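You operate a simulated robot arm through the tools that you are given. There is no shell and no other tool. Be economical: measure what you need, move in short steps, check, and stop when the job is done.

The job below is to be done with a simulated robot arm. You get a single attempt, and the scene is never put back.

TASK
Couple the hose, unlock the valve and set the air to 3 bar.
Fine: plug home before the valve opens; your own red lock pin goes in its rest; the air stays on.

It is judged by the outcome, as a careful person would: the job done as asked, and still so three seconds after it is handed in. It fails if anything else is knocked over, pushed out of place, dropped, spilled or broken.

THE ROBOT
A 6-joint arm with a two-finger parallel gripper, fixed in place. Base frame: the origin is at the foot of the arm, x ahead of it, y to its left, z up. Units: mm, rad, N and s.
With the tool pointing down near the work surface it reaches from about 480 to 880 mm from the base axis. Its first joint turns from -2.007 to 2.007 rad. Payload 4.2 kg.
Tool frame: the origin (TCP) lies between the finger pads and is the grasp point; the fingertips stand 23 mm ahead of it; z points along the fingers, y is the line along which they close. Largest opening 94 mm; finger width 38, thickness 10; the body of the gripper, 54 by 96 mm, starts 39 mm behind the TCP.
Orientation is told as [roll, pitch, yaw] about the base's x, y, z axes, in that order, counted from this pose: with the fingers straight down and closing along the base's y, the tool's x points along the base's -x, its y along +y and its z along -z.

THE INTERFACE
- The arm moves only by the tool servo_tool. Its argument "steps" is a list of rows, each a list of 3 entries, a list of its own where there are three numbers: the finger opening in mm, from 0 to 94, then the shift along the tool's x, y, z in units of 20 mm (1.0 is 20 mm), then the turn, a rotation vector about the tool's x, y, z in units of 5 degrees (1.0 is 5 degrees). In form: [[gripper, [x, y, z], [rx, ry, rz]], ...]. A call has 1 to 20 rows; each row shifts and turns the commanded pose from where the row before left it, along the tool's axes as they then stand. A call with a number of a shift or a turn outside -1 to 1 is refused whole. A row lasts 0.2 s, in which the tool goes at most 50 mm and 0.15 rad; a call with a longer step from one row to the next is refused whole, and so is a gripper value outside its range. A pose out of reach is approached as far as the arm can. The call stops where the force on the tool passes 40 N (or 10 N more than at its start, if that is more) or the arm is blocked; 0.2 s more then pass. Each finger travels about 108 mm/s and halts on what it meets, pressing with about 20 N; the grip force reading is that of the motor and also rises with nothing between the fingers. The clock runs only during rows and for 0.2 s after the last one: add rows that do not move to give the fingers time. The reply holds the time, the measured pose of the TCP, the force on the tool along the base axes, the opening and the grip force, in the units named above and with some noise, with the torque about the TCP (base axes, N m) and any sound that the robot's microphone picked up.
- Cameras (640 x 400 px; columns grow to the right, rows downward): "scene" is fixed at [402.1, 649.5, 1530.3]; the picture's right is [-1.00, 0.00, 0.00], its down [0.00, 0.29, -0.96] and it looks along [-0.00, -0.96, -0.29] (base axes); focal length 314 px, centre (320, 200). "wrist" rides on the gripper at [86, 16, -75] in the tool frame; the picture's right is [-0.18, 0.98, 0.00], its down [-0.58, -0.11, -0.81] and it looks along [-0.79, -0.15, 0.59] (tool axes); focal length 243 px, centre (320, 200). There is no depth. A picture from a camera that has moved, and an enlarged one, comes with that camera's place and axes in the base frame and with its lens.
- grab_frame(camera): a new picture of that camera. It takes no simulated time.
- slide_trunk(by): slides the trunk up (or, below 0, down) by that many mm; the arm rides with it, the base frame stays. It gives what a move gives, with no picture.
- close_up(camera, box): a new picture of the part [left, top, right, bottom] of that camera's present view, enlarged. It takes no simulated time.
- job_done(): hands the job in; it is judged then, once.

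Work in short steps. Places have to be worked out from the pictures, the camera data and where the tool is seen: move nearer, look again, correct. Check each grasp and each placing, and mend what went wrong. You have 120 turns and 84 pictures in all, those below and enlarged ones among them. Open the gripper and draw the arm clear of the work before you hand the job in, unless the task says otherwise; then end with one line.

The tools are called after "Request:" by a JSON object that holds its "api" and its "payload". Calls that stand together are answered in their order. servo_tool: Moves the arm, as the interface text tells. Its arguments: {"type":"object","properties":{"steps":{"type":"array","items":{"type":"array"}}},"required":["steps"]} The other tools are called the same way: slide_trunk (by) slides the trunk up or down; grab_frame (camera) takes a picture; close_up (camera, box) takes an enlarged picture of a part of a camera's view; job_done () hands the job in.

At the start:

```text
t: 0.0
ee_pos: [345.5, -365.5, 1267.8]
tool_rot: [-0.001, 0.0, -0.002]
contact_force: [-0.3, -0.6, 0.8]
ft_torque: [-0.02, 0.03, 0.01]
gripper_width: 94.0
grip_force: 0.0
trunk travel left (down, up): [-800.0, 190.0]
```

scene: 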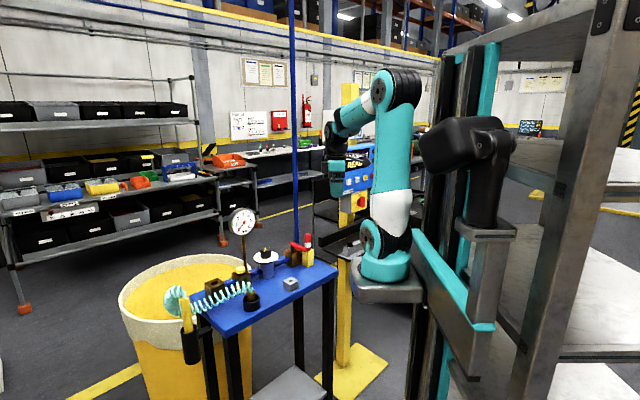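
wrist: 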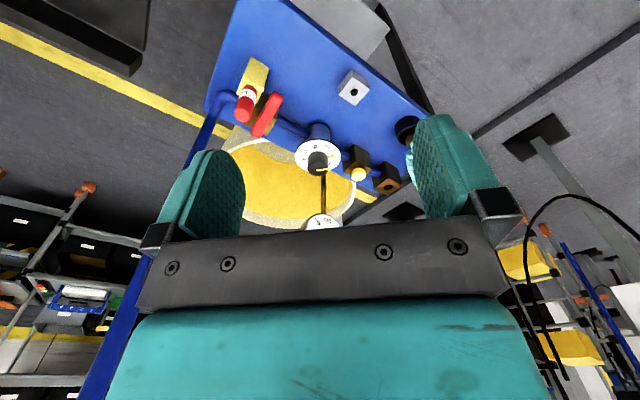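

The blue bench holds a valve with a red pin, regulator, gauge and hose. I take enlarged views first.

Request:
{"api": "close_up", "payload": {"camera": "scene", "box": [150, 190, 350, 320]}}

Request:
{"api": "close_up", "payload": {"camera": "wrist", "box": [200, 40, 440, 230]}}

```text
3.08 times, centred on (250, 255) of scene
camera zoom: at [402.1, 649.5, 1530.3], right [-1.0, 0.0, 0.0], down [0.0, 0.29, -0.96], along [0.0, -0.96, -0.29], focal length 968 px, centre (535, 31)
```

zoom: 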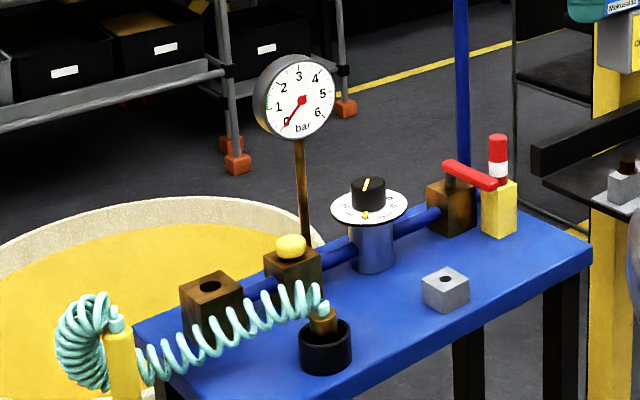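

```text
2.11 times, centred on (320, 135) of wrist
camera zoom: at [259.4, -349.7, 1340.2], right [0.18, 0.98, 0.0], down [0.58, -0.11, 0.81], along [0.79, -0.15, -0.59], focal length 511 px, centre (320, 337)
```

zoom: 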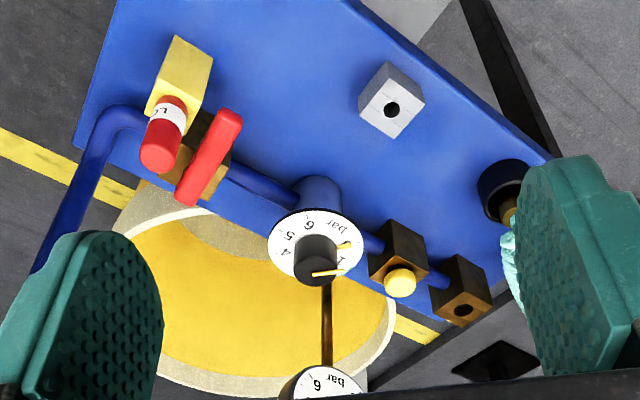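

First estimates (mm): rest (504,-334,928), plug (624,-234,948), socket (753,-270,958), knob (604,-417,1000), pin (449,-497,1027), blue riser pipe near (500,-600). I go a little lower for a better look.

Request:
{"api": "servo_tool", "payload": {"steps": [[94, [-1, 0.5, 1], [0, 0, 0]], [94, [-1, 0.5, 1], [0, 0, 0]], [94, [-1, 0.5, 0.5], [0, 0, 0]], [94, [-1, 0.5, 0], [0, 0, 0]], [94, [0, 0, 0], [0, 0, 0]]]}}

Request:
{"api": "grab_frame", "payload": {"camera": "wrist"}}

```text
t: 1.2
ee_pos: [424.0, -325.5, 1217.0]
tool_rot: [0.001, 0.0, 0.001]
contact_force: [-0.4, -0.4, 0.2]
ft_torque: [0.01, 0.01, 0.02]
gripper_width: 94.3
grip_force: 0.1
trunk travel left (down, up): [-800.0, 190.0]
```

```text
79 pictures are left
camera wrist: at [338.6, -309.1, 1290.5], right [0.18, 0.98, 0.0], down [0.58, -0.11, 0.81], along [0.79, -0.15, -0.59], focal length 243 px, centre (320, 200)
```

wrist: 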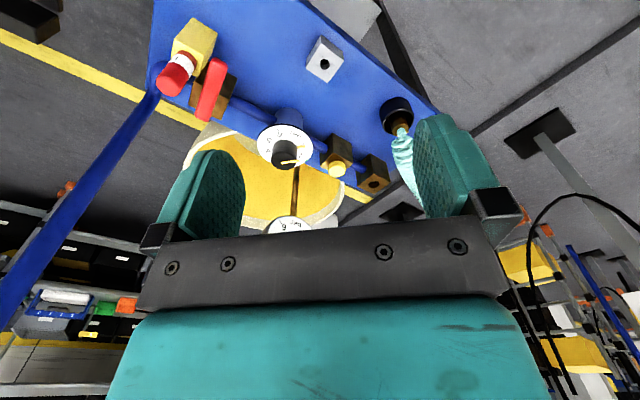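

A zoomed view from here gives better triangulation and detail.

Request:
{"api": "close_up", "payload": {"camera": "wrist", "box": [140, 0, 340, 125]}}

Request:
{"api": "close_up", "payload": {"camera": "wrist", "box": [250, 80, 450, 240]}}

Request:
{"api": "close_up", "payload": {"camera": "scene", "box": [165, 240, 265, 310]}}

Request:
{"api": "close_up", "payload": {"camera": "scene", "box": [220, 200, 330, 280]}}

```text
3.20 times, centred on (240, 62) of wrist
camera zoom: at [338.6, -309.1, 1290.5], right [0.18, 0.98, 0.0], down [0.58, -0.11, 0.81], along [0.79, -0.15, -0.59], focal length 776 px, centre (576, 640)
```

zoom: 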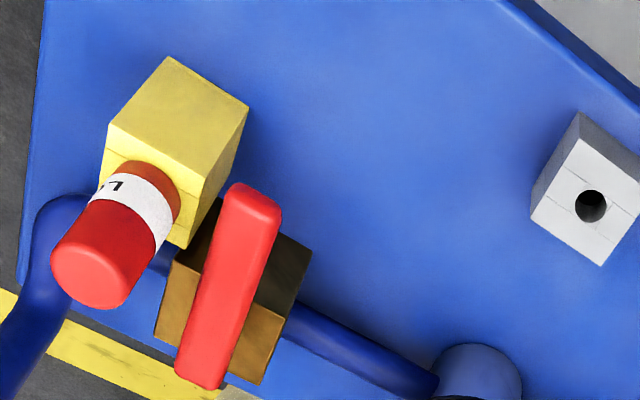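

```text
2.50 times, centred on (350, 160) of wrist
camera zoom: at [338.6, -309.1, 1290.5], right [0.18, 0.98, 0.0], down [0.58, -0.11, 0.81], along [0.79, -0.15, -0.59], focal length 606 px, centre (245, 300)
```

zoom: 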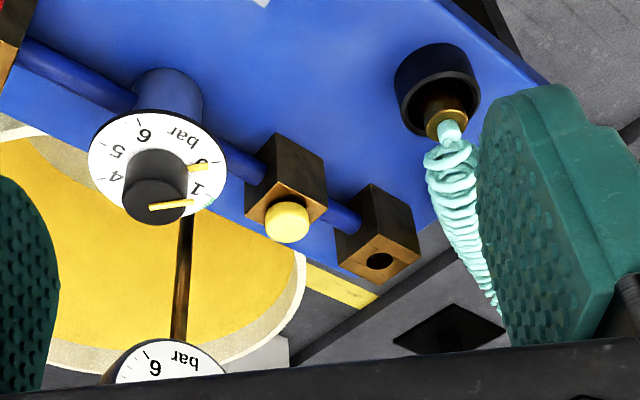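

```text
5.71 times, centred on (215, 275) of scene
camera zoom: at [402.1, 649.5, 1530.3], right [-1.0, 0.0, 0.0], down [0.0, 0.29, -0.96], along [0.0, -0.96, -0.29], focal length 1797 px, centre (920, -229)
```

zoom: 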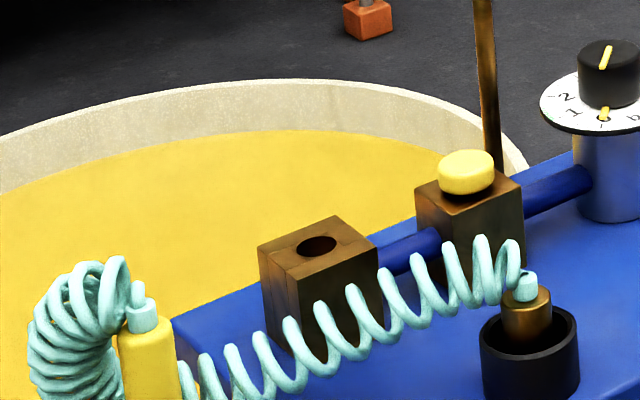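

```text
5.00 times, centred on (275, 240) of scene
camera zoom: at [402.1, 649.5, 1530.3], right [-1.0, 0.0, 0.0], down [0.0, 0.29, -0.96], along [0.0, -0.96, -0.29], focal length 1573 px, centre (545, 0)
```

zoom: 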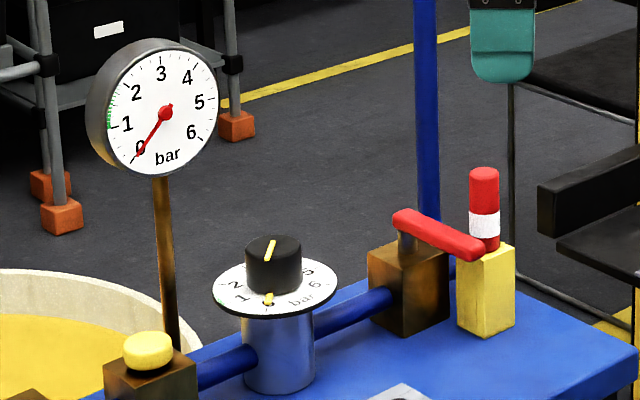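

Refined estimates: plug (621,-222, top 954) in a cup with its rim about 935, socket hole (752.5,-268, top 961), table about 904. I move above the plug, well clear of it.

Request:
{"api": "servo_tool", "payload": {"steps": [[94, [-1, 0.5, 0.7], [0, 0, 0]], [94, [-1, 0.5, 0.7], [0, 0, 0]], [94, [-1, 0.5, 0.7], [0, 0, 0]], [94, [-1, 0.5, 0.7], [0, 0, 0]], [94, [-1, 0.5, 0.7], [0, 0, 0]], [94, [-1, 0.5, 0.7], [0, 0, 0]], [94, [-1, 0.5, 0.7], [0, 0, 0]], [94, [-1, 0.5, 0.7], [0, 0, 0]], [94, [-1, 0.6, 0.7], [0, 0, 0]], [94, [-0.8, 0.5, 0.7], [0, 0, 0]], [94, [0, 0, 0], [0, 0, 0]]]}}

Request:
{"api": "grab_frame", "payload": {"camera": "wrist"}}

Request:
{"api": "grab_frame", "payload": {"camera": "scene"}}

```text
t: 3.6
ee_pos: [622.5, -223.2, 1077.4]
tool_rot: [0.0, 0.002, -0.001]
contact_force: [0.0, -0.8, 0.1]
ft_torque: [-0.01, 0.03, -0.05]
gripper_width: 93.9
grip_force: 0.1
trunk travel left (down, up): [-800.0, 190.0]
```

```text
74 pictures are left
camera wrist: at [535.7, -208.0, 1151.0], right [0.18, 0.98, 0.0], down [0.58, -0.11, 0.81], along [0.79, -0.15, -0.59], focal length 243 px, centre (320, 200)
```

wrist: 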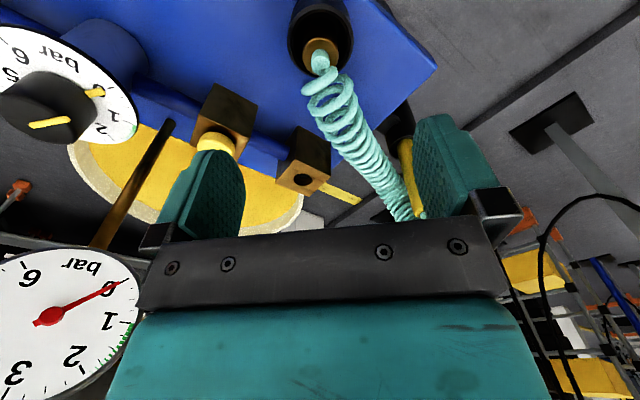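

```text
73 pictures are left
```

scene: 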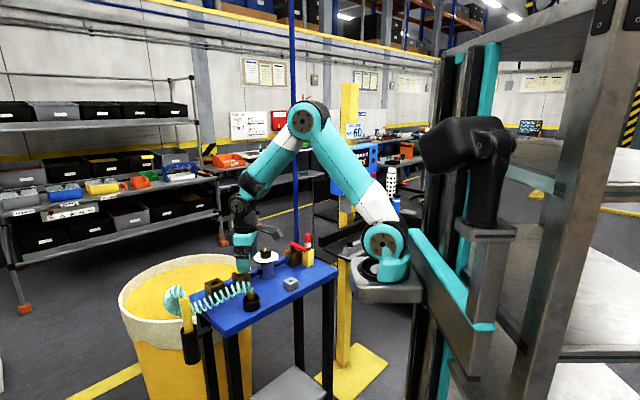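

The arm reaches here fine. I zoom in on the plug to refine its place.

Request:
{"api": "close_up", "payload": {"camera": "wrist", "box": [270, 0, 370, 100]}}

Request:
{"api": "close_up", "payload": {"camera": "scene", "box": [205, 225, 285, 325]}}

```text
4.00 times, centred on (320, 50) of wrist
camera zoom: at [535.7, -208.0, 1151.0], right [0.18, 0.98, 0.0], down [0.58, -0.11, 0.81], along [0.79, -0.15, -0.59], focal length 970 px, centre (320, 800)
```

zoom: 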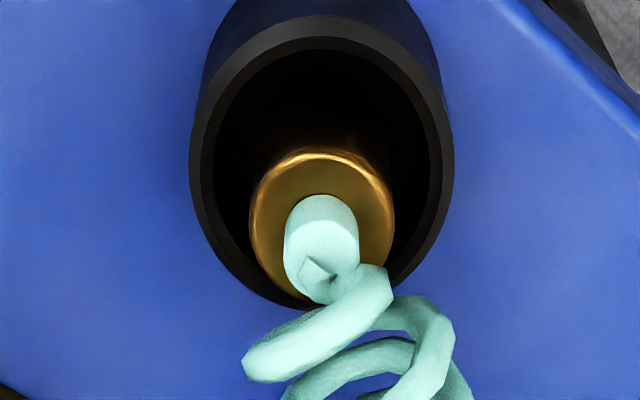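

```text
4.00 times, centred on (245, 275) of scene
camera zoom: at [402.1, 649.5, 1530.3], right [-1.0, 0.0, 0.0], down [0.0, 0.29, -0.96], along [0.0, -0.96, -0.29], focal length 1258 px, centre (620, -100)
```

zoom: 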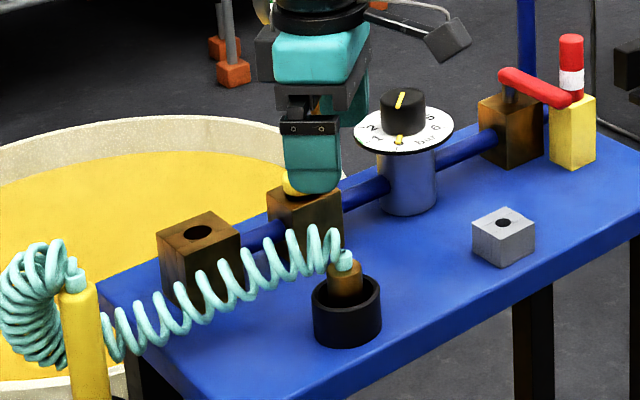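

Plug brass is 27.5 mm wide, centred near (619,-222.5), top about 956, cup rim 935. I descend with the gripper open to TCP z of about 964, shifted a little to -x to stay away from the coil.

Request:
{"api": "servo_tool", "payload": {"steps": [[94, [0.3, 0, 1], [0, 0, 0]], [94, [0, 0, 1], [0, 0, 0]], [94, [0, 0, 1], [0, 0, 0]], [94, [0, 0, 1], [0, 0, 0]], [94, [0, 0, 1], [0, 0, 0]], [94, [0, 0, 0.65], [0, 0, 0]], [94, [0, 0, 0], [0, 0, 0]]]}}

Request:
{"api": "close_up", "payload": {"camera": "scene", "box": [205, 225, 285, 325]}}

Request:
{"api": "grab_frame", "payload": {"camera": "wrist"}}

```text
t: 5.2
ee_pos: [615.8, -223.5, 964.7]
tool_rot: [0.0, 0.001, 0.001]
contact_force: [0.0, 0.6, -0.6]
ft_torque: [-0.01, 0.01, 0.01]
gripper_width: 94.1
grip_force: 0.0
trunk travel left (down, up): [-800.0, 190.0]
```

```text
4.00 times, centred on (245, 275) of scene
camera zoom: at [402.1, 649.5, 1530.3], right [-1.0, 0.0, 0.0], down [0.0, 0.29, -0.96], along [0.0, -0.96, -0.29], focal length 1258 px, centre (620, -100)
```

zoom: 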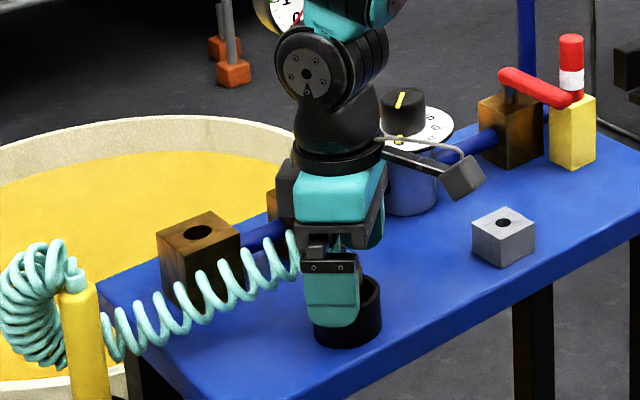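

```text
69 pictures are left
camera wrist: at [529.3, -207.4, 1037.5], right [0.18, 0.98, 0.0], down [0.58, -0.11, 0.81], along [0.79, -0.15, -0.59], focal length 243 px, centre (320, 200)
```

wrist: 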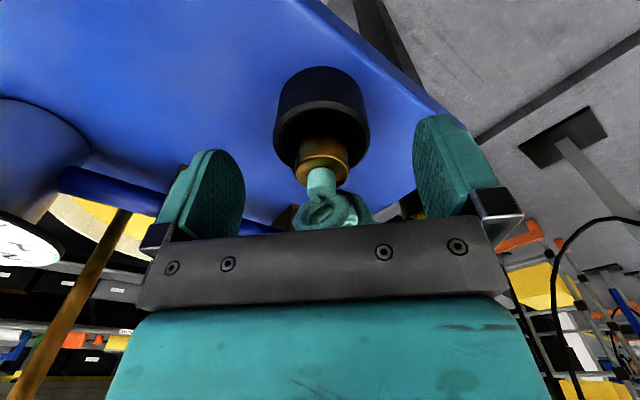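

Plug lies between the fingers, tips above the rim. Closing.

Request:
{"api": "servo_tool", "payload": {"steps": [[60, [0, 0, 0], [0, 0, 0]], [35, [0, 0, 0], [0, 0, 0]], [10, [0, 0, 0], [0, 0, 0]], [10, [0, 0, 0], [0, 0, 0]], [10, [0, 0, 0], [0, 0, 0]]]}}

Request:
{"api": "grab_frame", "payload": {"camera": "wrist"}}

```text
t: 6.4
ee_pos: [615.2, -222.7, 965.2]
tool_rot: [0.0, 0.002, 0.001]
contact_force: [0.0, -0.7, -0.4]
ft_torque: [0.03, 0.0, 0.0]
gripper_width: 26.2
grip_force: 19.9
trunk travel left (down, up): [-800.0, 190.0]
```

```text
68 pictures are left
camera wrist: at [529.3, -207.4, 1037.7], right [0.18, 0.98, 0.0], down [0.58, -0.11, 0.81], along [0.79, -0.15, -0.59], focal length 243 px, centre (320, 200)
```

wrist: 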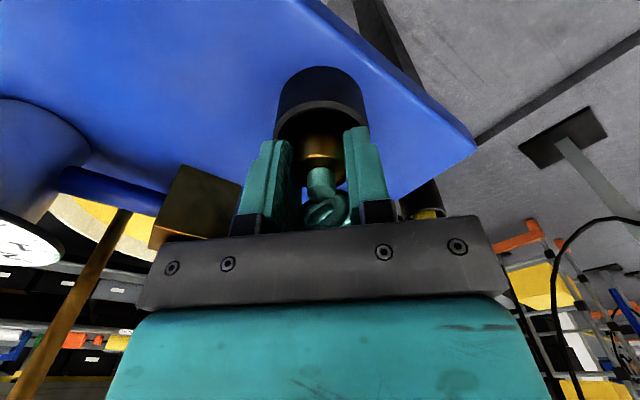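

Gripped (26 mm). Lifting 70 mm straight up.

Request:
{"api": "servo_tool", "payload": {"steps": [[10, [0, 0, -0.3], [0, 0, 0]], [10, [0, 0, -0.6], [0, 0, 0]], [10, [0, 0, -0.7], [0, 0, 0]], [10, [0, 0, -0.7], [0, 0, 0]], [10, [0, 0, -0.7], [0, 0, 0]], [10, [0, 0, -0.5], [0, 0, 0]], [10, [0, 0, 0], [0, 0, 0]]]}}

Request:
{"api": "close_up", "payload": {"camera": "scene", "box": [165, 205, 285, 325]}}

Request:
{"api": "close_up", "payload": {"camera": "wrist", "box": [230, 50, 430, 250]}}

```text
t: 8.0
ee_pos: [615.4, -223.7, 1034.8]
tool_rot: [0.001, -0.001, 0.001]
contact_force: [0.0, -0.3, -2.0]
ft_torque: [0.0, 0.03, -0.01]
gripper_width: 26.5
grip_force: 19.7
trunk travel left (down, up): [-800.0, 190.0]
```

```text
3.33 times, centred on (225, 265) of scene
camera zoom: at [402.1, 649.5, 1530.3], right [-1.0, 0.0, 0.0], down [0.0, 0.29, -0.96], along [0.0, -0.96, -0.29], focal length 1048 px, centre (637, -17)
```

zoom: 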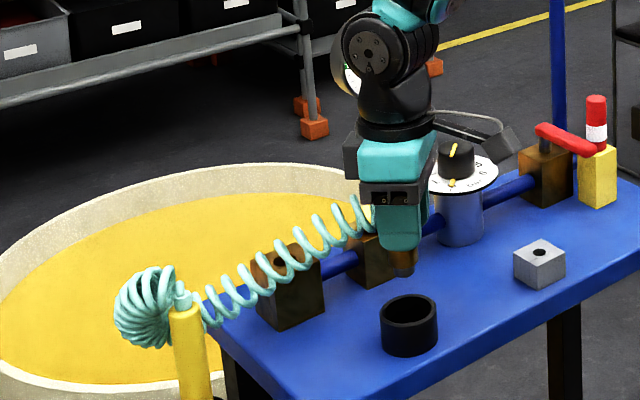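

```text
2.00 times, centred on (330, 150) of wrist
camera zoom: at [530.1, -207.8, 1107.1], right [0.18, 0.98, 0.0], down [0.58, -0.11, 0.81], along [0.79, -0.15, -0.59], focal length 485 px, centre (300, 300)
```

zoom: 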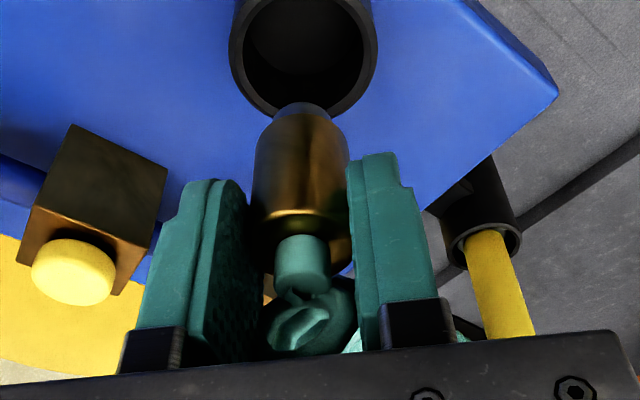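

Plug is free with a nose about 59 mm below the TCP. In the scene view plug-to-hole is +131 mm in x and -45 mm in y; I carry it there at a height that keeps the nose above the block.

Request:
{"api": "servo_tool", "payload": {"steps": [[10, [0, 0, -0.5], [0, 0, 0]], [10, [-0.8, -0.28, 0], [0, 0, 0]], [10, [-0.8, -0.28, 0], [0, 0, 0]], [10, [-0.8, -0.28, 0], [0, 0, 0]], [10, [-0.8, -0.28, 0], [0, 0, 0]], [10, [-0.8, -0.28, 0], [0, 0, 0]], [10, [-0.8, -0.28, 0], [0, 0, 0]], [10, [-0.8, -0.28, 0], [0, 0, 0]], [10, [-0.95, -0.28, 0], [0, 0, 0]], [10, [0, 0, 0], [0, 0, 0]]]}}

Request:
{"api": "close_up", "payload": {"camera": "scene", "box": [175, 225, 255, 305]}}

Request:
{"api": "close_up", "payload": {"camera": "wrist", "box": [230, 50, 430, 250]}}

```text
t: 10.2
ee_pos: [747.5, -268.3, 1045.2]
tool_rot: [0.001, 0.002, 0.0]
contact_force: [-0.2, 0.7, 0.2]
ft_torque: [-0.03, -0.01, -0.01]
gripper_width: 26.3
grip_force: 20.1
trunk travel left (down, up): [-800.0, 190.0]
```

```text
5.00 times, centred on (215, 265) of scene
camera zoom: at [402.1, 649.5, 1530.3], right [-1.0, 0.0, 0.0], down [0.0, 0.29, -0.96], along [0.0, -0.96, -0.29], focal length 1573 px, centre (845, -125)
```

zoom: 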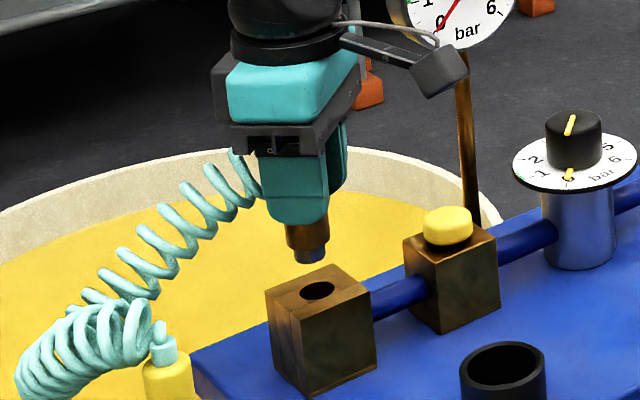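

```text
2.00 times, centred on (330, 150) of wrist
camera zoom: at [661.9, -252.9, 1117.6], right [0.18, 0.98, 0.0], down [0.58, -0.11, 0.81], along [0.79, -0.15, -0.59], focal length 485 px, centre (300, 300)
```

zoom: 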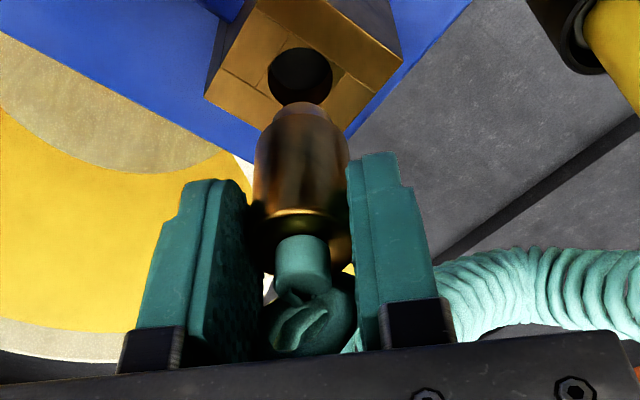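

Nose sits at about x 754.2, hole at about 751.9, and the wrist view suggests about 1 mm too far +y. I correct and lower to just above the hole.

Request:
{"api": "servo_tool", "payload": {"steps": [[10, [0.12, -0.05, 0], [0, 0, 0]], [10, [0, 0, 0.5], [0, 0, 0]], [10, [0, 0, 0.4], [0, 0, 0]], [10, [0, 0, 0], [0, 0, 0]]]}}

Request:
{"api": "close_up", "payload": {"camera": "scene", "box": [195, 245, 235, 285]}}

Request:
{"api": "close_up", "payload": {"camera": "wrist", "box": [270, 50, 370, 150]}}

```text
t: 11.2
ee_pos: [746.7, -269.0, 1026.7]
tool_rot: [0.0, -0.001, 0.001]
contact_force: [0.3, 0.2, -1.4]
ft_torque: [-0.01, 0.01, 0.02]
gripper_width: 26.4
grip_force: 19.9
trunk travel left (down, up): [-800.0, 190.0]
```

```text
10.00 times, centred on (215, 265) of scene
camera zoom: at [402.1, 649.5, 1530.3], right [-1.0, 0.0, 0.0], down [0.0, 0.29, -0.96], along [0.0, -0.96, -0.29], focal length 3145 px, centre (1370, -450)
```

zoom: 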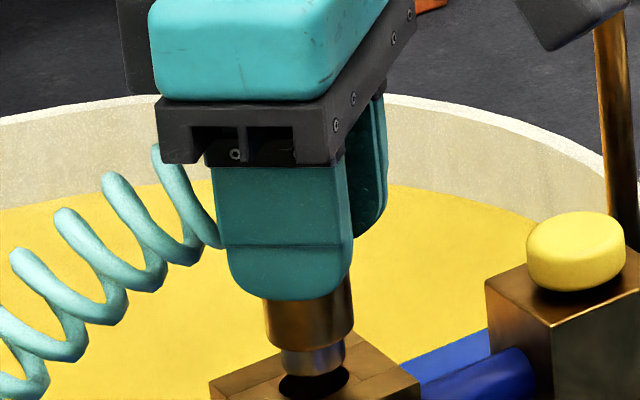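

```text
4.00 times, centred on (320, 100) of wrist
camera zoom: at [659.2, -253.2, 1099.2], right [0.18, 0.98, 0.0], down [0.58, -0.11, 0.81], along [0.79, -0.15, -0.59], focal length 970 px, centre (320, 600)
```

zoom: 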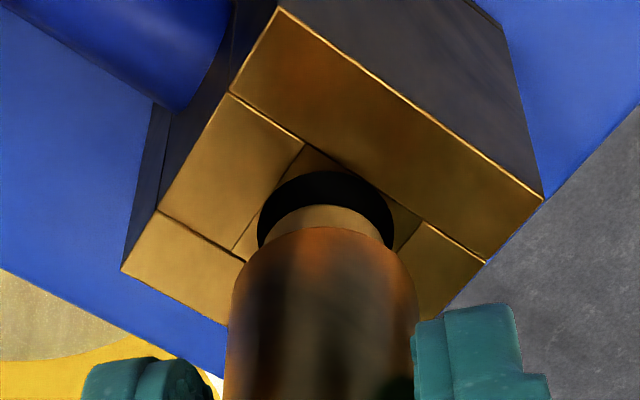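

Aligned in both views within about 1 mm. I lower in small steps watching the force.

Request:
{"api": "servo_tool", "payload": {"steps": [[10, [0, 0, 0.2], [0, 0, 0]], [10, [0, 0, 0.2], [0, 0, 0]], [10, [0, 0, 0.2], [0, 0, 0]], [10, [0, 0, 0], [0, 0, 0]]]}}

Request:
{"api": "close_up", "payload": {"camera": "scene", "box": [195, 250, 235, 290]}}

Request:
{"api": "close_up", "payload": {"camera": "wrist", "box": [270, 50, 370, 150]}}

```text
t: 12.2
ee_pos: [745.1, -268.6, 1013.2]
tool_rot: [0.0, 0.001, 0.0]
contact_force: [-0.3, 0.3, -1.2]
ft_torque: [0.01, -0.03, 0.01]
gripper_width: 26.0
grip_force: 20.1
trunk travel left (down, up): [-800.0, 190.0]
```

```text
10.00 times, centred on (215, 270) of scene
camera zoom: at [402.1, 649.5, 1530.3], right [-1.0, 0.0, 0.0], down [0.0, 0.29, -0.96], along [0.0, -0.96, -0.29], focal length 3145 px, centre (1370, -500)
```

zoom: 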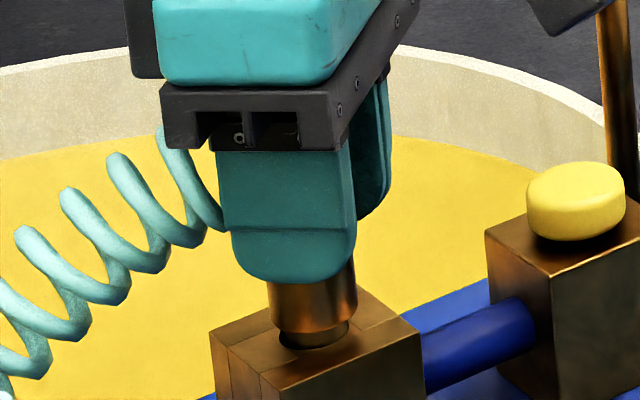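

```text
4.00 times, centred on (320, 100) of wrist
camera zoom: at [659.2, -253.3, 1087.1], right [0.18, 0.98, 0.0], down [0.58, -0.11, 0.81], along [0.79, -0.15, -0.59], focal length 970 px, centre (320, 600)
```

zoom: 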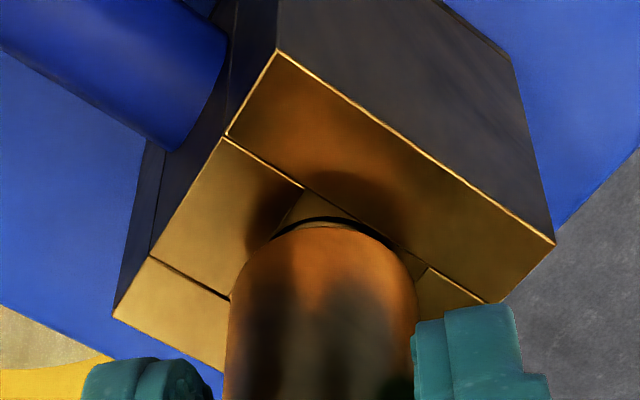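

The nose has entered freely. I continue down until contact or a click.

Request:
{"api": "servo_tool", "payload": {"steps": [[10, [0, 0, 0.15], [0, 0, 0]], [10, [0, 0, 0.15], [0, 0, 0]], [10, [0, 0, 0.15], [0, 0, 0]], [10, [0, 0, 0.15], [0, 0, 0]], [10, [0, 0, 0], [0, 0, 0]]]}}

Request:
{"api": "close_up", "payload": {"camera": "scene", "box": [195, 250, 235, 290]}}

```text
t: 13.4
ee_pos: [746.4, -267.7, 1006.8]
tool_rot: [-0.001, -0.007, 0.001]
contact_force: [-3.4, 1.2, 37.9]
ft_torque: [0.06, 0.04, 0.01]
gripper_width: 26.4
grip_force: 20.2
trunk travel left (down, up): [-800.0, 190.0]
```

```text
10.00 times, centred on (215, 270) of scene
camera zoom: at [402.1, 649.5, 1530.3], right [-1.0, 0.0, 0.0], down [0.0, 0.29, -0.96], along [0.0, -0.96, -0.29], focal length 3145 px, centre (1370, -500)
```

zoom: 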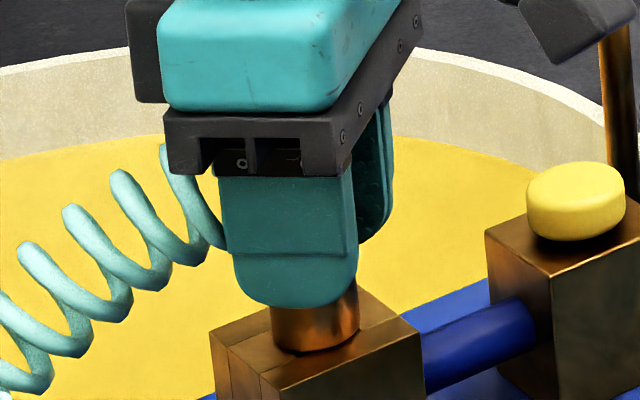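

Firm contact at 38 N with the collar apparently flush on the block, but no click was reported. I check for a gap from the wrist camera.

Request:
{"api": "close_up", "payload": {"camera": "wrist", "box": [270, 60, 370, 160]}}

Request:
{"api": "close_up", "payload": {"camera": "scene", "box": [205, 260, 225, 280]}}

```text
4.00 times, centred on (320, 110) of wrist
camera zoom: at [658.7, -252.7, 1077.9], right [0.18, 0.98, 0.0], down [0.58, -0.11, 0.81], along [0.8, -0.15, -0.59], focal length 970 px, centre (320, 560)
```

zoom: 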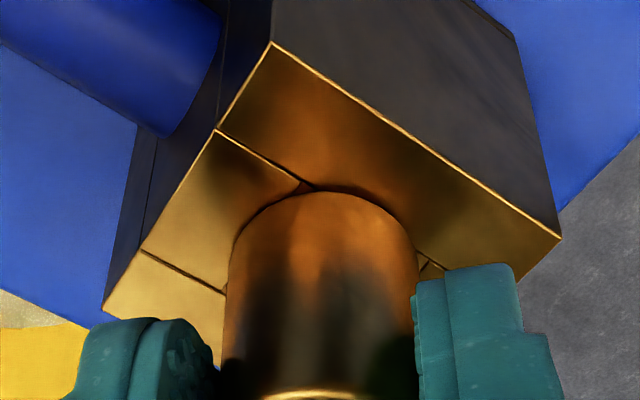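

```text
16.00 times, centred on (215, 270) of scene
camera zoom: at [402.1, 649.5, 1530.3], right [-1.0, 0.0, 0.0], down [0.0, 0.29, -0.96], along [0.0, -0.96, -0.29], focal length 5033 px, centre (2000, -920)
```

zoom: 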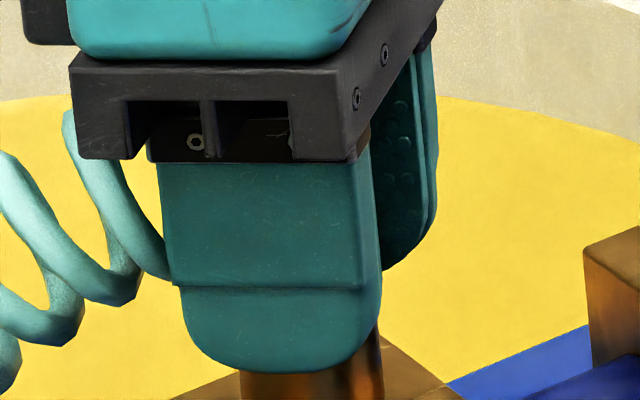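

The collar sits flush on the block. I press slightly further to be sure it is latched.

Request:
{"api": "servo_tool", "payload": {"steps": [[10, [0, 0, 0.12], [0, 0, 0]], [10, [0, 0, 0.12], [0, 0, 0]], [10, [0, 0, 0], [0, 0, 0]]]}}

```text
t: 14.2
ee_pos: [744.2, -268.4, 997.3]
tool_rot: [0.002, 0.001, 0.0]
contact_force: [0.8, -1.3, 11.8]
ft_torque: [-0.02, 0.06, 0.02]
gripper_width: 26.5
grip_force: 20.1
trunk travel left (down, up): [-800.0, 190.0]
```

It moved 9 mm with the force dropping: either the plug went in or the fingers slid. Looking.

Request:
{"api": "close_up", "payload": {"camera": "wrist", "box": [270, 60, 370, 160]}}

Request:
{"api": "close_up", "payload": {"camera": "scene", "box": [195, 250, 235, 290]}}

```text
4.00 times, centred on (320, 110) of wrist
camera zoom: at [657.6, -252.9, 1070.1], right [0.18, 0.98, 0.0], down [0.58, -0.11, 0.81], along [0.79, -0.15, -0.59], focal length 970 px, centre (320, 560)
```

zoom: 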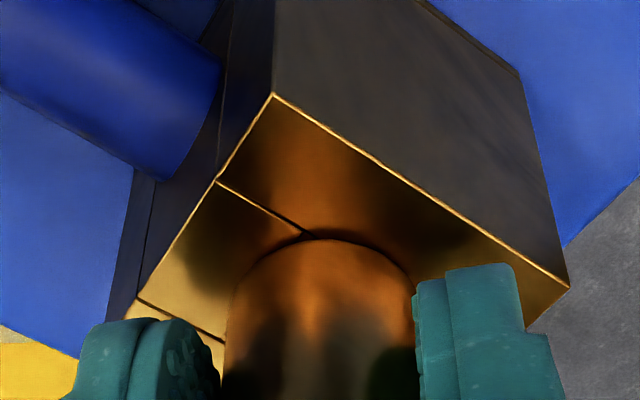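

```text
10.00 times, centred on (215, 270) of scene
camera zoom: at [402.1, 649.5, 1530.3], right [-1.0, 0.0, 0.0], down [0.0, 0.29, -0.96], along [0.0, -0.96, -0.29], focal length 3145 px, centre (1370, -500)
```

zoom: 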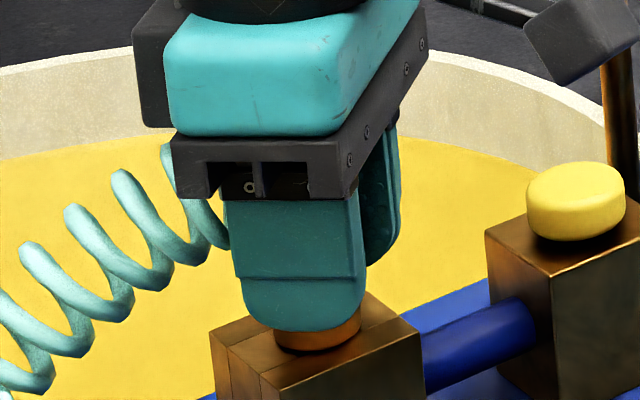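

The hose end did not move, so the fingers slid down over an already seated plug; the collar is flush on the block. I open and look at it.

Request:
{"api": "servo_tool", "payload": {"steps": [[40, [0, 0, 0], [0, 0, 0]], [70, [0, 0, 0], [0, 0, 0]], [70, [0, 0, -0.5], [0, 0, 0]], [70, [0, 0, -1], [0, 0, 0]], [70, [0, 0, -1], [0, 0, 0]], [70, [0, 0, -1], [0, 0, 0]], [70, [0, 0, 0], [0, 0, 0]]]}}

Request:
{"api": "close_up", "payload": {"camera": "scene", "box": [185, 230, 245, 290]}}

Request:
{"api": "close_up", "payload": {"camera": "wrist", "box": [220, 0, 420, 200]}}

```text
t: 15.8
ee_pos: [745.1, -268.8, 1067.0]
tool_rot: [-0.002, 0.001, -0.001]
contact_force: [0.1, 0.7, 0.1]
ft_torque: [-0.02, 0.01, -0.05]
gripper_width: 69.8
grip_force: 0.0
trunk travel left (down, up): [-800.0, 190.0]
```

```text
6.67 times, centred on (215, 260) of scene
camera zoom: at [402.1, 649.5, 1530.3], right [-1.0, 0.0, 0.0], down [0.0, 0.29, -0.96], along [0.0, -0.96, -0.29], focal length 2097 px, centre (1020, -200)
```

zoom: 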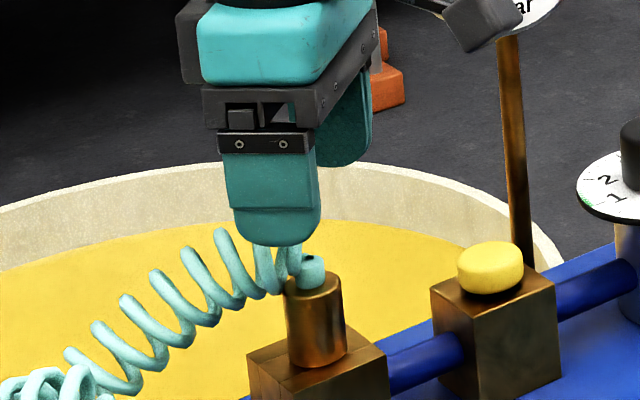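

```text
2.00 times, centred on (320, 100) of wrist
camera zoom: at [658.5, -253.3, 1140.3], right [0.18, 0.98, 0.0], down [0.58, -0.11, 0.81], along [0.79, -0.15, -0.59], focal length 485 px, centre (320, 400)
```

zoom: 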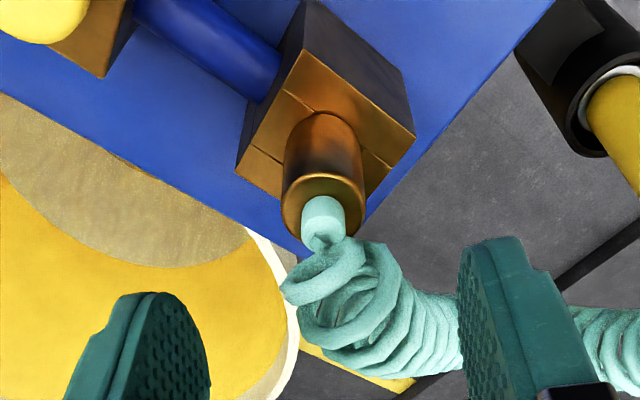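

Plug stands straight and flush. Since no click was heard, I do a small tug test (2 mm) to learn whether it is latched.

Request:
{"api": "servo_tool", "payload": {"steps": [[70, [0, 0, 1], [0, 0, 0]], [70, [0, 0, 1], [0, 0, 0]], [70, [0, 0, 1], [0, 0, 0]], [70, [0, 0, 0.4], [0, 0, 0]], [40, [0, 0, 0], [0, 0, 0]], [10, [0, 0, 0], [0, 0, 0]], [10, [0, 0, 0], [0, 0, 0]], [10, [0, 0, 0], [0, 0, 0]], [10, [0, 0, -0.05], [0, 0, 0]], [10, [0, 0, -0.05], [0, 0, 0]], [10, [0, 0, 0], [0, 0, 0]]]}}

```text
t: 18.2
ee_pos: [745.0, -267.1, 1001.8]
tool_rot: [0.0, 0.001, 0.0]
contact_force: [2.1, -2.0, -1.1]
ft_torque: [-0.1, -0.07, 0.0]
gripper_width: 26.6
grip_force: 19.8
trunk travel left (down, up): [-800.0, 190.0]
```

The tug met no resistance, so there is no latch felt. I press it back down firmly and inspect the gap closely.

Request:
{"api": "servo_tool", "payload": {"steps": [[10, [0, 0, 0.1], [0, 0, 0]], [10, [0, 0, 0.1], [0, 0, 0]], [10, [0, 0, 0.1], [0, 0, 0]], [10, [0, 0, 0.1], [0, 0, 0]], [10, [0, 0, 0], [0, 0, 0]]]}}

Request:
{"api": "close_up", "payload": {"camera": "scene", "box": [205, 262, 229, 286]}}

```text
t: 19.4
ee_pos: [745.3, -267.8, 995.5]
tool_rot: [0.002, -0.003, 0.001]
contact_force: [3.3, 2.0, 15.6]
ft_torque: [0.06, -0.12, 0.02]
gripper_width: 27.0
grip_force: 20.0
trunk travel left (down, up): [-800.0, 190.0]
```

```text
16.00 times, centred on (217, 274) of scene
camera zoom: at [402.1, 649.5, 1530.3], right [-1.0, 0.0, 0.0], down [0.0, 0.29, -0.96], along [0.0, -0.96, -0.29], focal length 5033 px, centre (1968, -984)
```

zoom: 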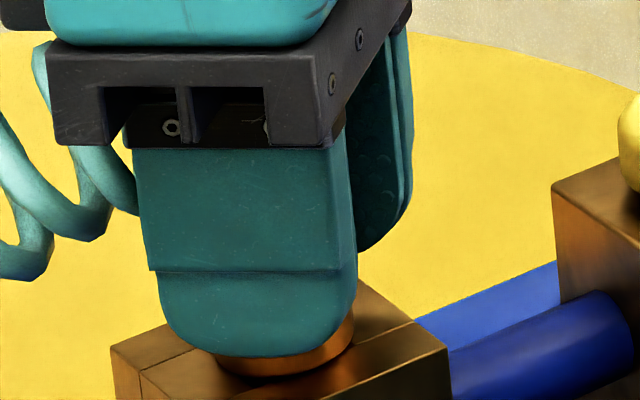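

I want to press from the top of the collar, fingers astride the hose boss, so nothing can slip. First I rise and half-close.

Request:
{"api": "servo_tool", "payload": {"steps": [[44, [0, 0, 0], [0, 0, 0]], [44, [0, 0, -0.75], [0, 0, 0]], [44, [0, 0, -1], [0, 0, 0]], [18, [0, 0, 0], [0, 0, 0]], [18, [0, 0, 0], [0, 0, 0]], [18, [0, 0, 0], [0, 0, 0]]]}}

Request:
{"api": "close_up", "payload": {"camera": "scene", "box": [195, 245, 235, 285]}}

Request:
{"api": "close_up", "payload": {"camera": "wrist", "box": [240, 40, 400, 200]}}

```text
t: 20.8
ee_pos: [744.3, -268.6, 1027.7]
tool_rot: [0.001, -0.001, -0.002]
contact_force: [-0.3, -0.6, 0.1]
ft_torque: [0.05, 0.02, 0.01]
gripper_width: 17.9
grip_force: 0.0
trunk travel left (down, up): [-800.0, 190.0]
```

```text
10.00 times, centred on (215, 265) of scene
camera zoom: at [402.1, 649.5, 1530.3], right [-1.0, 0.0, 0.0], down [0.0, 0.29, -0.96], along [0.0, -0.96, -0.29], focal length 3145 px, centre (1370, -450)
```

zoom: 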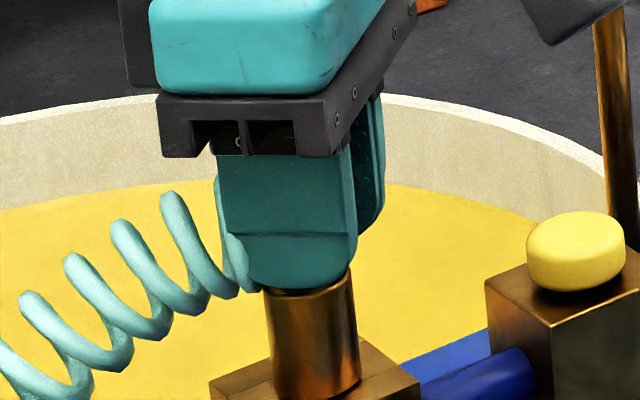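

```text
2.50 times, centred on (320, 120) of wrist
camera zoom: at [658.7, -253.2, 1101.3], right [0.18, 0.98, 0.0], down [0.58, -0.11, 0.81], along [0.79, -0.15, -0.59], focal length 606 px, centre (320, 400)
```

zoom: 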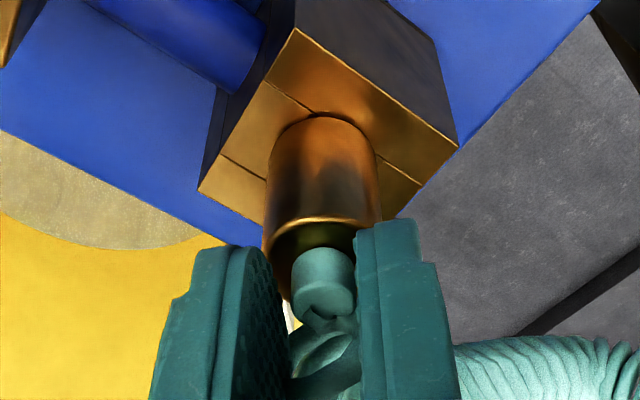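

Fingers straddle the boss just above the collar. I press straight down in 1.5 mm steps.

Request:
{"api": "servo_tool", "payload": {"steps": [[18, [-0.25, 0, 0], [0, 0, 0]], [18, [0, 0, 0.1], [0, 0, 0]], [18, [0, 0, 0.1], [0, 0, 0]], [18, [0, 0, 0.1], [0, 0, 0]], [18, [0, 0, 0.1], [0, 0, 0]], [18, [0, 0, 0.1], [0, 0, 0]], [18, [0, 0, 0.1], [0, 0, 0]], [18, [0, 0, 0.1], [0, 0, 0]]]}}

Request:
{"api": "close_up", "payload": {"camera": "scene", "box": [195, 250, 235, 290]}}

```text
t: 22.3
ee_pos: [751.9, -268.8, 1022.1]
tool_rot: [-0.002, -0.01, 0.0]
contact_force: [-2.3, 0.7, 18.9]
ft_torque: [0.09, 0.15, 0.0]
gripper_width: 18.1
grip_force: 0.1
trunk travel left (down, up): [-800.0, 190.0]
stopped in row 7: the force on the tool passed its limit at 43 N (the readings are from after the stop); the commanded pose is now the measured one
```

```text
10.00 times, centred on (215, 270) of scene
camera zoom: at [402.1, 649.5, 1530.3], right [-1.0, 0.0, 0.0], down [0.0, 0.29, -0.96], along [0.0, -0.96, -0.29], focal length 3145 px, centre (1370, -500)
```

zoom: 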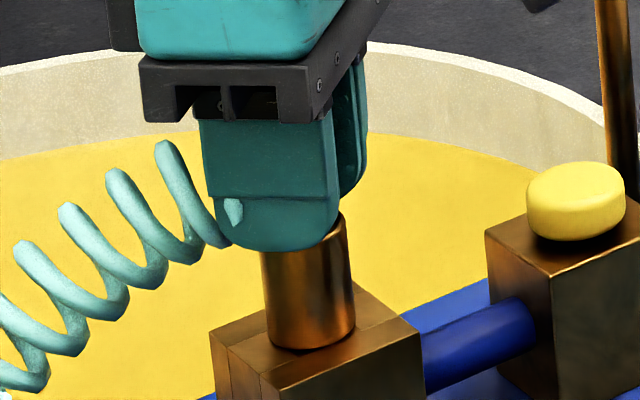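

Pressed at 43 N on top; it is against a hard stop. I back off and inspect.

Request:
{"api": "servo_tool", "payload": {"steps": [[18, [0.3, 0, -0.5], [0, 0, 0]], [60, [0, 0, -1], [0, 0, 0]], [60, [0, 0, -1], [0, 0, 0]], [60, [0, 0, -1], [0, 0, 0]], [60, [0, 0, 0], [0, 0, 0]]]}}

Request:
{"api": "close_up", "payload": {"camera": "scene", "box": [195, 250, 235, 290]}}

Request:
{"api": "close_up", "payload": {"camera": "wrist", "box": [270, 0, 370, 100]}}

```text
t: 23.5
ee_pos: [744.8, -268.4, 1090.7]
tool_rot: [-0.001, -0.003, 0.0]
contact_force: [0.2, -0.3, 0.2]
ft_torque: [-0.02, -0.02, 0.0]
gripper_width: 60.3
grip_force: 0.1
trunk travel left (down, up): [-800.0, 190.0]
```

```text
10.00 times, centred on (215, 270) of scene
camera zoom: at [402.1, 649.5, 1530.3], right [-1.0, 0.0, 0.0], down [0.0, 0.29, -0.96], along [0.0, -0.96, -0.29], focal length 3145 px, centre (1370, -500)
```

zoom: 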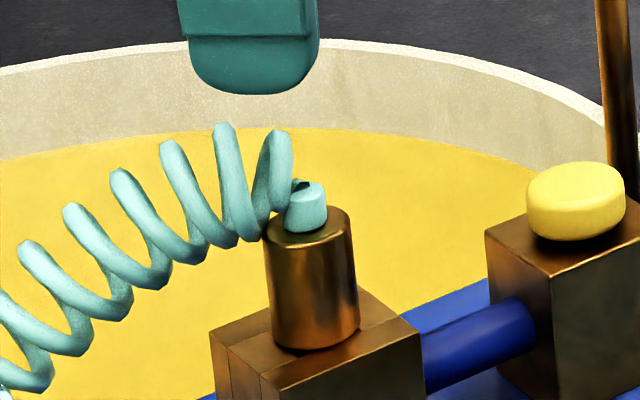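

```text
4.00 times, centred on (320, 50) of wrist
camera zoom: at [657.9, -253.1, 1163.4], right [0.18, 0.98, 0.0], down [0.58, -0.11, 0.81], along [0.8, -0.15, -0.59], focal length 970 px, centre (320, 800)
```

zoom: 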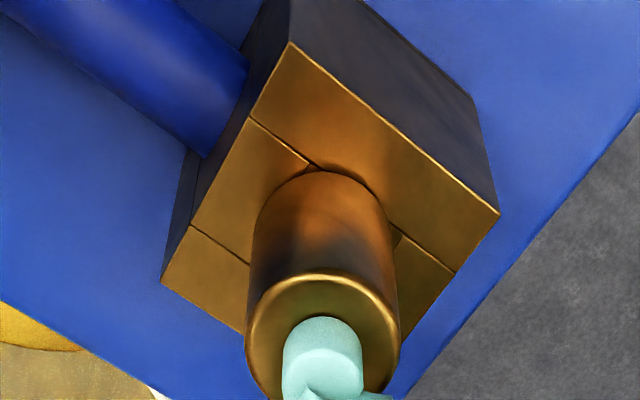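

Plug is seated square and flush. Next the lock pin at about (449.5,-501, handle 971–1033): I travel in -x first (clear of the gauge), then in -y.

Request:
{"api": "servo_tool", "payload": {"steps": [[60, [1, 0, -0.5], [0, 0, 0]], [60, [1, 0, -0.5], [0, 0, 0]], [60, [1, 0, 0], [0, 0, 0]], [60, [1, 0, 0], [0, 0, 0]], [60, [1, 0, 0], [0, 0, 0]], [60, [1, 0, 0], [0, 0, 0]], [60, [1, 0, 0], [0, 0, 0]], [60, [1, 0, 0], [0, 0, 0]], [60, [1, 0, 0], [0, 0, 0]], [60, [1, 0, 0], [0, 0, 0]], [60, [1, 0, 0], [0, 0, 0]], [60, [1, 0, 0], [0, 0, 0]], [60, [1, 0, 0], [0, 0, 0]], [60, [1, 0, 0], [0, 0, 0]], [60, [0.75, -0.5, 0], [0, 0, 0]], [60, [0, -1, 0], [0, 0, 0]], [60, [0, -1, 0], [0, 0, 0]], [60, [0, -1, 0], [0, 0, 0]], [60, [0, -1, 0], [0, 0, 0]], [60, [0, -1, 0], [0, 0, 0]]]}}

Request:
{"api": "grab_frame", "payload": {"camera": "wrist"}}

```text
t: 27.7
ee_pos: [450.1, -380.0, 1110.2]
tool_rot: [-0.001, -0.006, 0.002]
contact_force: [0.5, -0.9, -0.2]
ft_torque: [-0.04, 0.0, 0.01]
gripper_width: 59.9
grip_force: 0.1
trunk travel left (down, up): [-800.0, 190.0]
```

```text
46 pictures are left
camera wrist: at [363.0, -364.0, 1183.3], right [0.18, 0.98, 0.0], down [0.58, -0.11, 0.81], along [0.8, -0.15, -0.59], focal length 243 px, centre (320, 200)
```

wrist: 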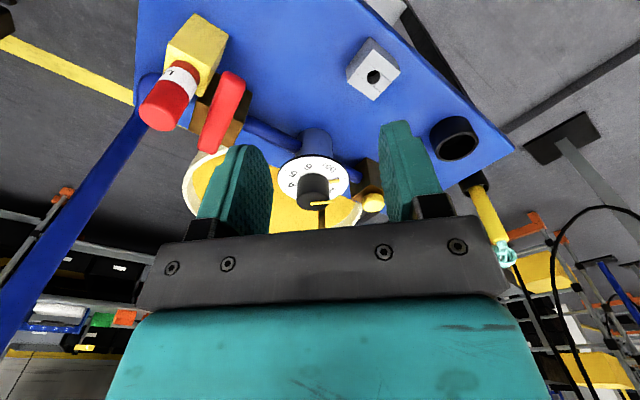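

Continuing to above the pin.

Request:
{"api": "servo_tool", "payload": {"steps": [[60, [0, -1, 0], [0, 0, 0]], [60, [0, -1, 0], [0, 0, 0]], [60, [0, -1, 0], [0, 0, 0]], [60, [0, -1, 0], [0, 0, 0]], [60, [0, -1, 0], [0, 0, 0]], [60, [0, -1, 0.2], [0, 0, 0]], [60, [0, 0, 0], [0, 0, 0]]]}}

Request:
{"api": "close_up", "payload": {"camera": "wrist", "box": [220, 0, 420, 200]}}

Request:
{"api": "close_up", "payload": {"camera": "scene", "box": [270, 205, 340, 275]}}

```text
t: 29.3
ee_pos: [450.6, -500.6, 1105.8]
tool_rot: [-0.001, -0.005, 0.001]
contact_force: [0.1, 0.2, -0.5]
ft_torque: [0.0, 0.02, 0.02]
gripper_width: 60.1
grip_force: 0.0
trunk travel left (down, up): [-800.0, 190.0]
```

```text
2.00 times, centred on (320, 100) of wrist
camera zoom: at [363.9, -485.0, 1178.5], right [0.18, 0.98, 0.0], down [0.58, -0.11, 0.81], along [0.8, -0.15, -0.59], focal length 485 px, centre (320, 400)
```

zoom: 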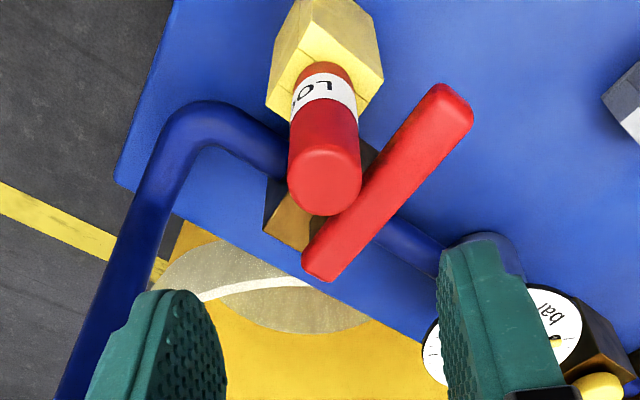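

```text
5.71 times, centred on (305, 240) of scene
camera zoom: at [402.1, 649.5, 1530.3], right [-1.0, 0.0, 0.0], down [0.0, 0.29, -0.96], along [0.0, -0.96, -0.29], focal length 1797 px, centre (406, -29)
```

zoom: 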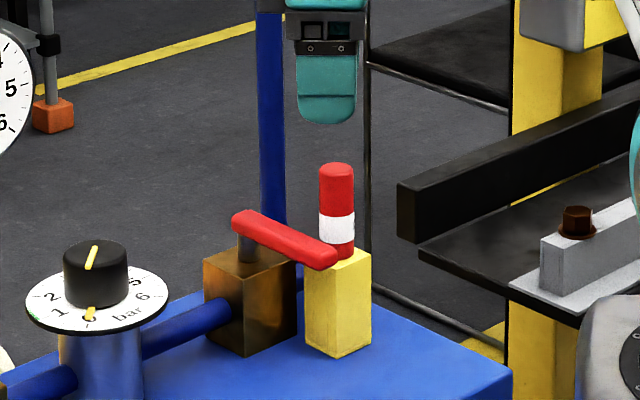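

Pin is directly below, y about -499, x about 448. I descend to TCP z 1018 (tips above lever height) and close.

Request:
{"api": "servo_tool", "payload": {"steps": [[60, [0.1, 0.05, 1], [0, 0, 0]], [60, [0, 0, 1], [0, 0, 0]], [60, [0, 0, 1], [0, 0, 0]], [60, [0, 0, 1], [0, 0, 0]], [60, [0, 0, 0.4], [0, 0, 0]], [60, [0, 0, 0], [0, 0, 0]], [30, [0, 0, 0], [0, 0, 0]], [10, [0, 0, 0], [0, 0, 0]], [10, [0, 0, 0], [0, 0, 0]], [10, [0, 0, 0], [0, 0, 0]]]}}

Request:
{"api": "close_up", "payload": {"camera": "scene", "box": [270, 205, 340, 275]}}

```text
t: 31.5
ee_pos: [448.5, -499.1, 1019.2]
tool_rot: [-0.003, -0.007, 0.002]
contact_force: [-3.3, 1.8, 6.2]
ft_torque: [0.21, 0.06, -0.02]
gripper_width: 22.9
grip_force: 20.3
trunk travel left (down, up): [-800.0, 190.0]
```

```text
5.71 times, centred on (305, 240) of scene
camera zoom: at [402.1, 649.5, 1530.3], right [-1.0, 0.0, 0.0], down [0.0, 0.29, -0.96], along [0.0, -0.96, -0.29], focal length 1797 px, centre (406, -29)
```

zoom: 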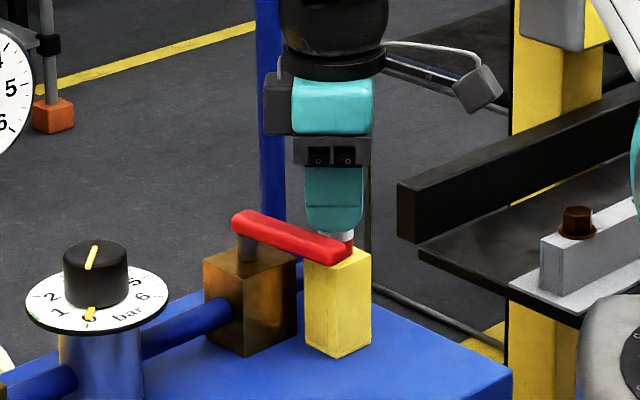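

Gripped at 22.9 mm. The lever tip was nudged slightly toward the pin by the front finger; harmless, since the pin still held it. I lift straight up.

Request:
{"api": "servo_tool", "payload": {"steps": [[10, [0, 0, -0.4], [0, 0, 0]], [10, [0, 0, -0.6], [0, 0, 0]], [10, [0, 0, -0.8], [0, 0, 0]], [10, [0, 0, -0.8], [0, 0, 0]], [10, [0, 0, -0.8], [0, 0, 0]], [10, [0, 0, -0.8], [0, 0, 0]], [10, [0, 0, 0], [0, 0, 0]]]}}

Request:
{"api": "close_up", "payload": {"camera": "scene", "box": [270, 205, 340, 275]}}

```text
t: 33.1
ee_pos: [446.8, -497.8, 1101.3]
tool_rot: [-0.002, -0.004, -0.001]
contact_force: [0.6, -0.5, 0.0]
ft_torque: [-0.04, 0.0, 0.01]
gripper_width: 22.8
grip_force: 19.8
trunk travel left (down, up): [-800.0, 190.0]
```

```text
5.71 times, centred on (305, 240) of scene
camera zoom: at [402.1, 649.5, 1530.3], right [-1.0, 0.0, 0.0], down [0.0, 0.29, -0.96], along [0.0, -0.96, -0.29], focal length 1797 px, centre (406, -29)
```

zoom: 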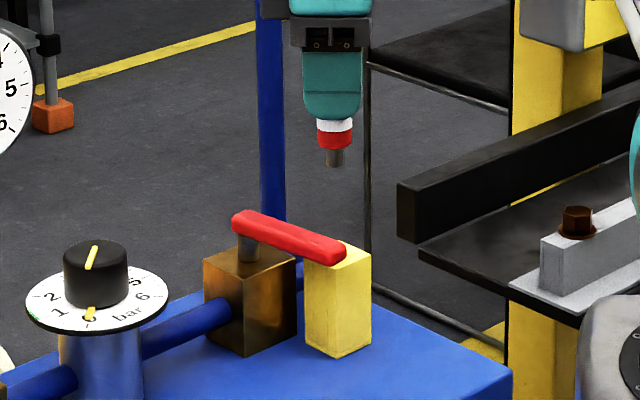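

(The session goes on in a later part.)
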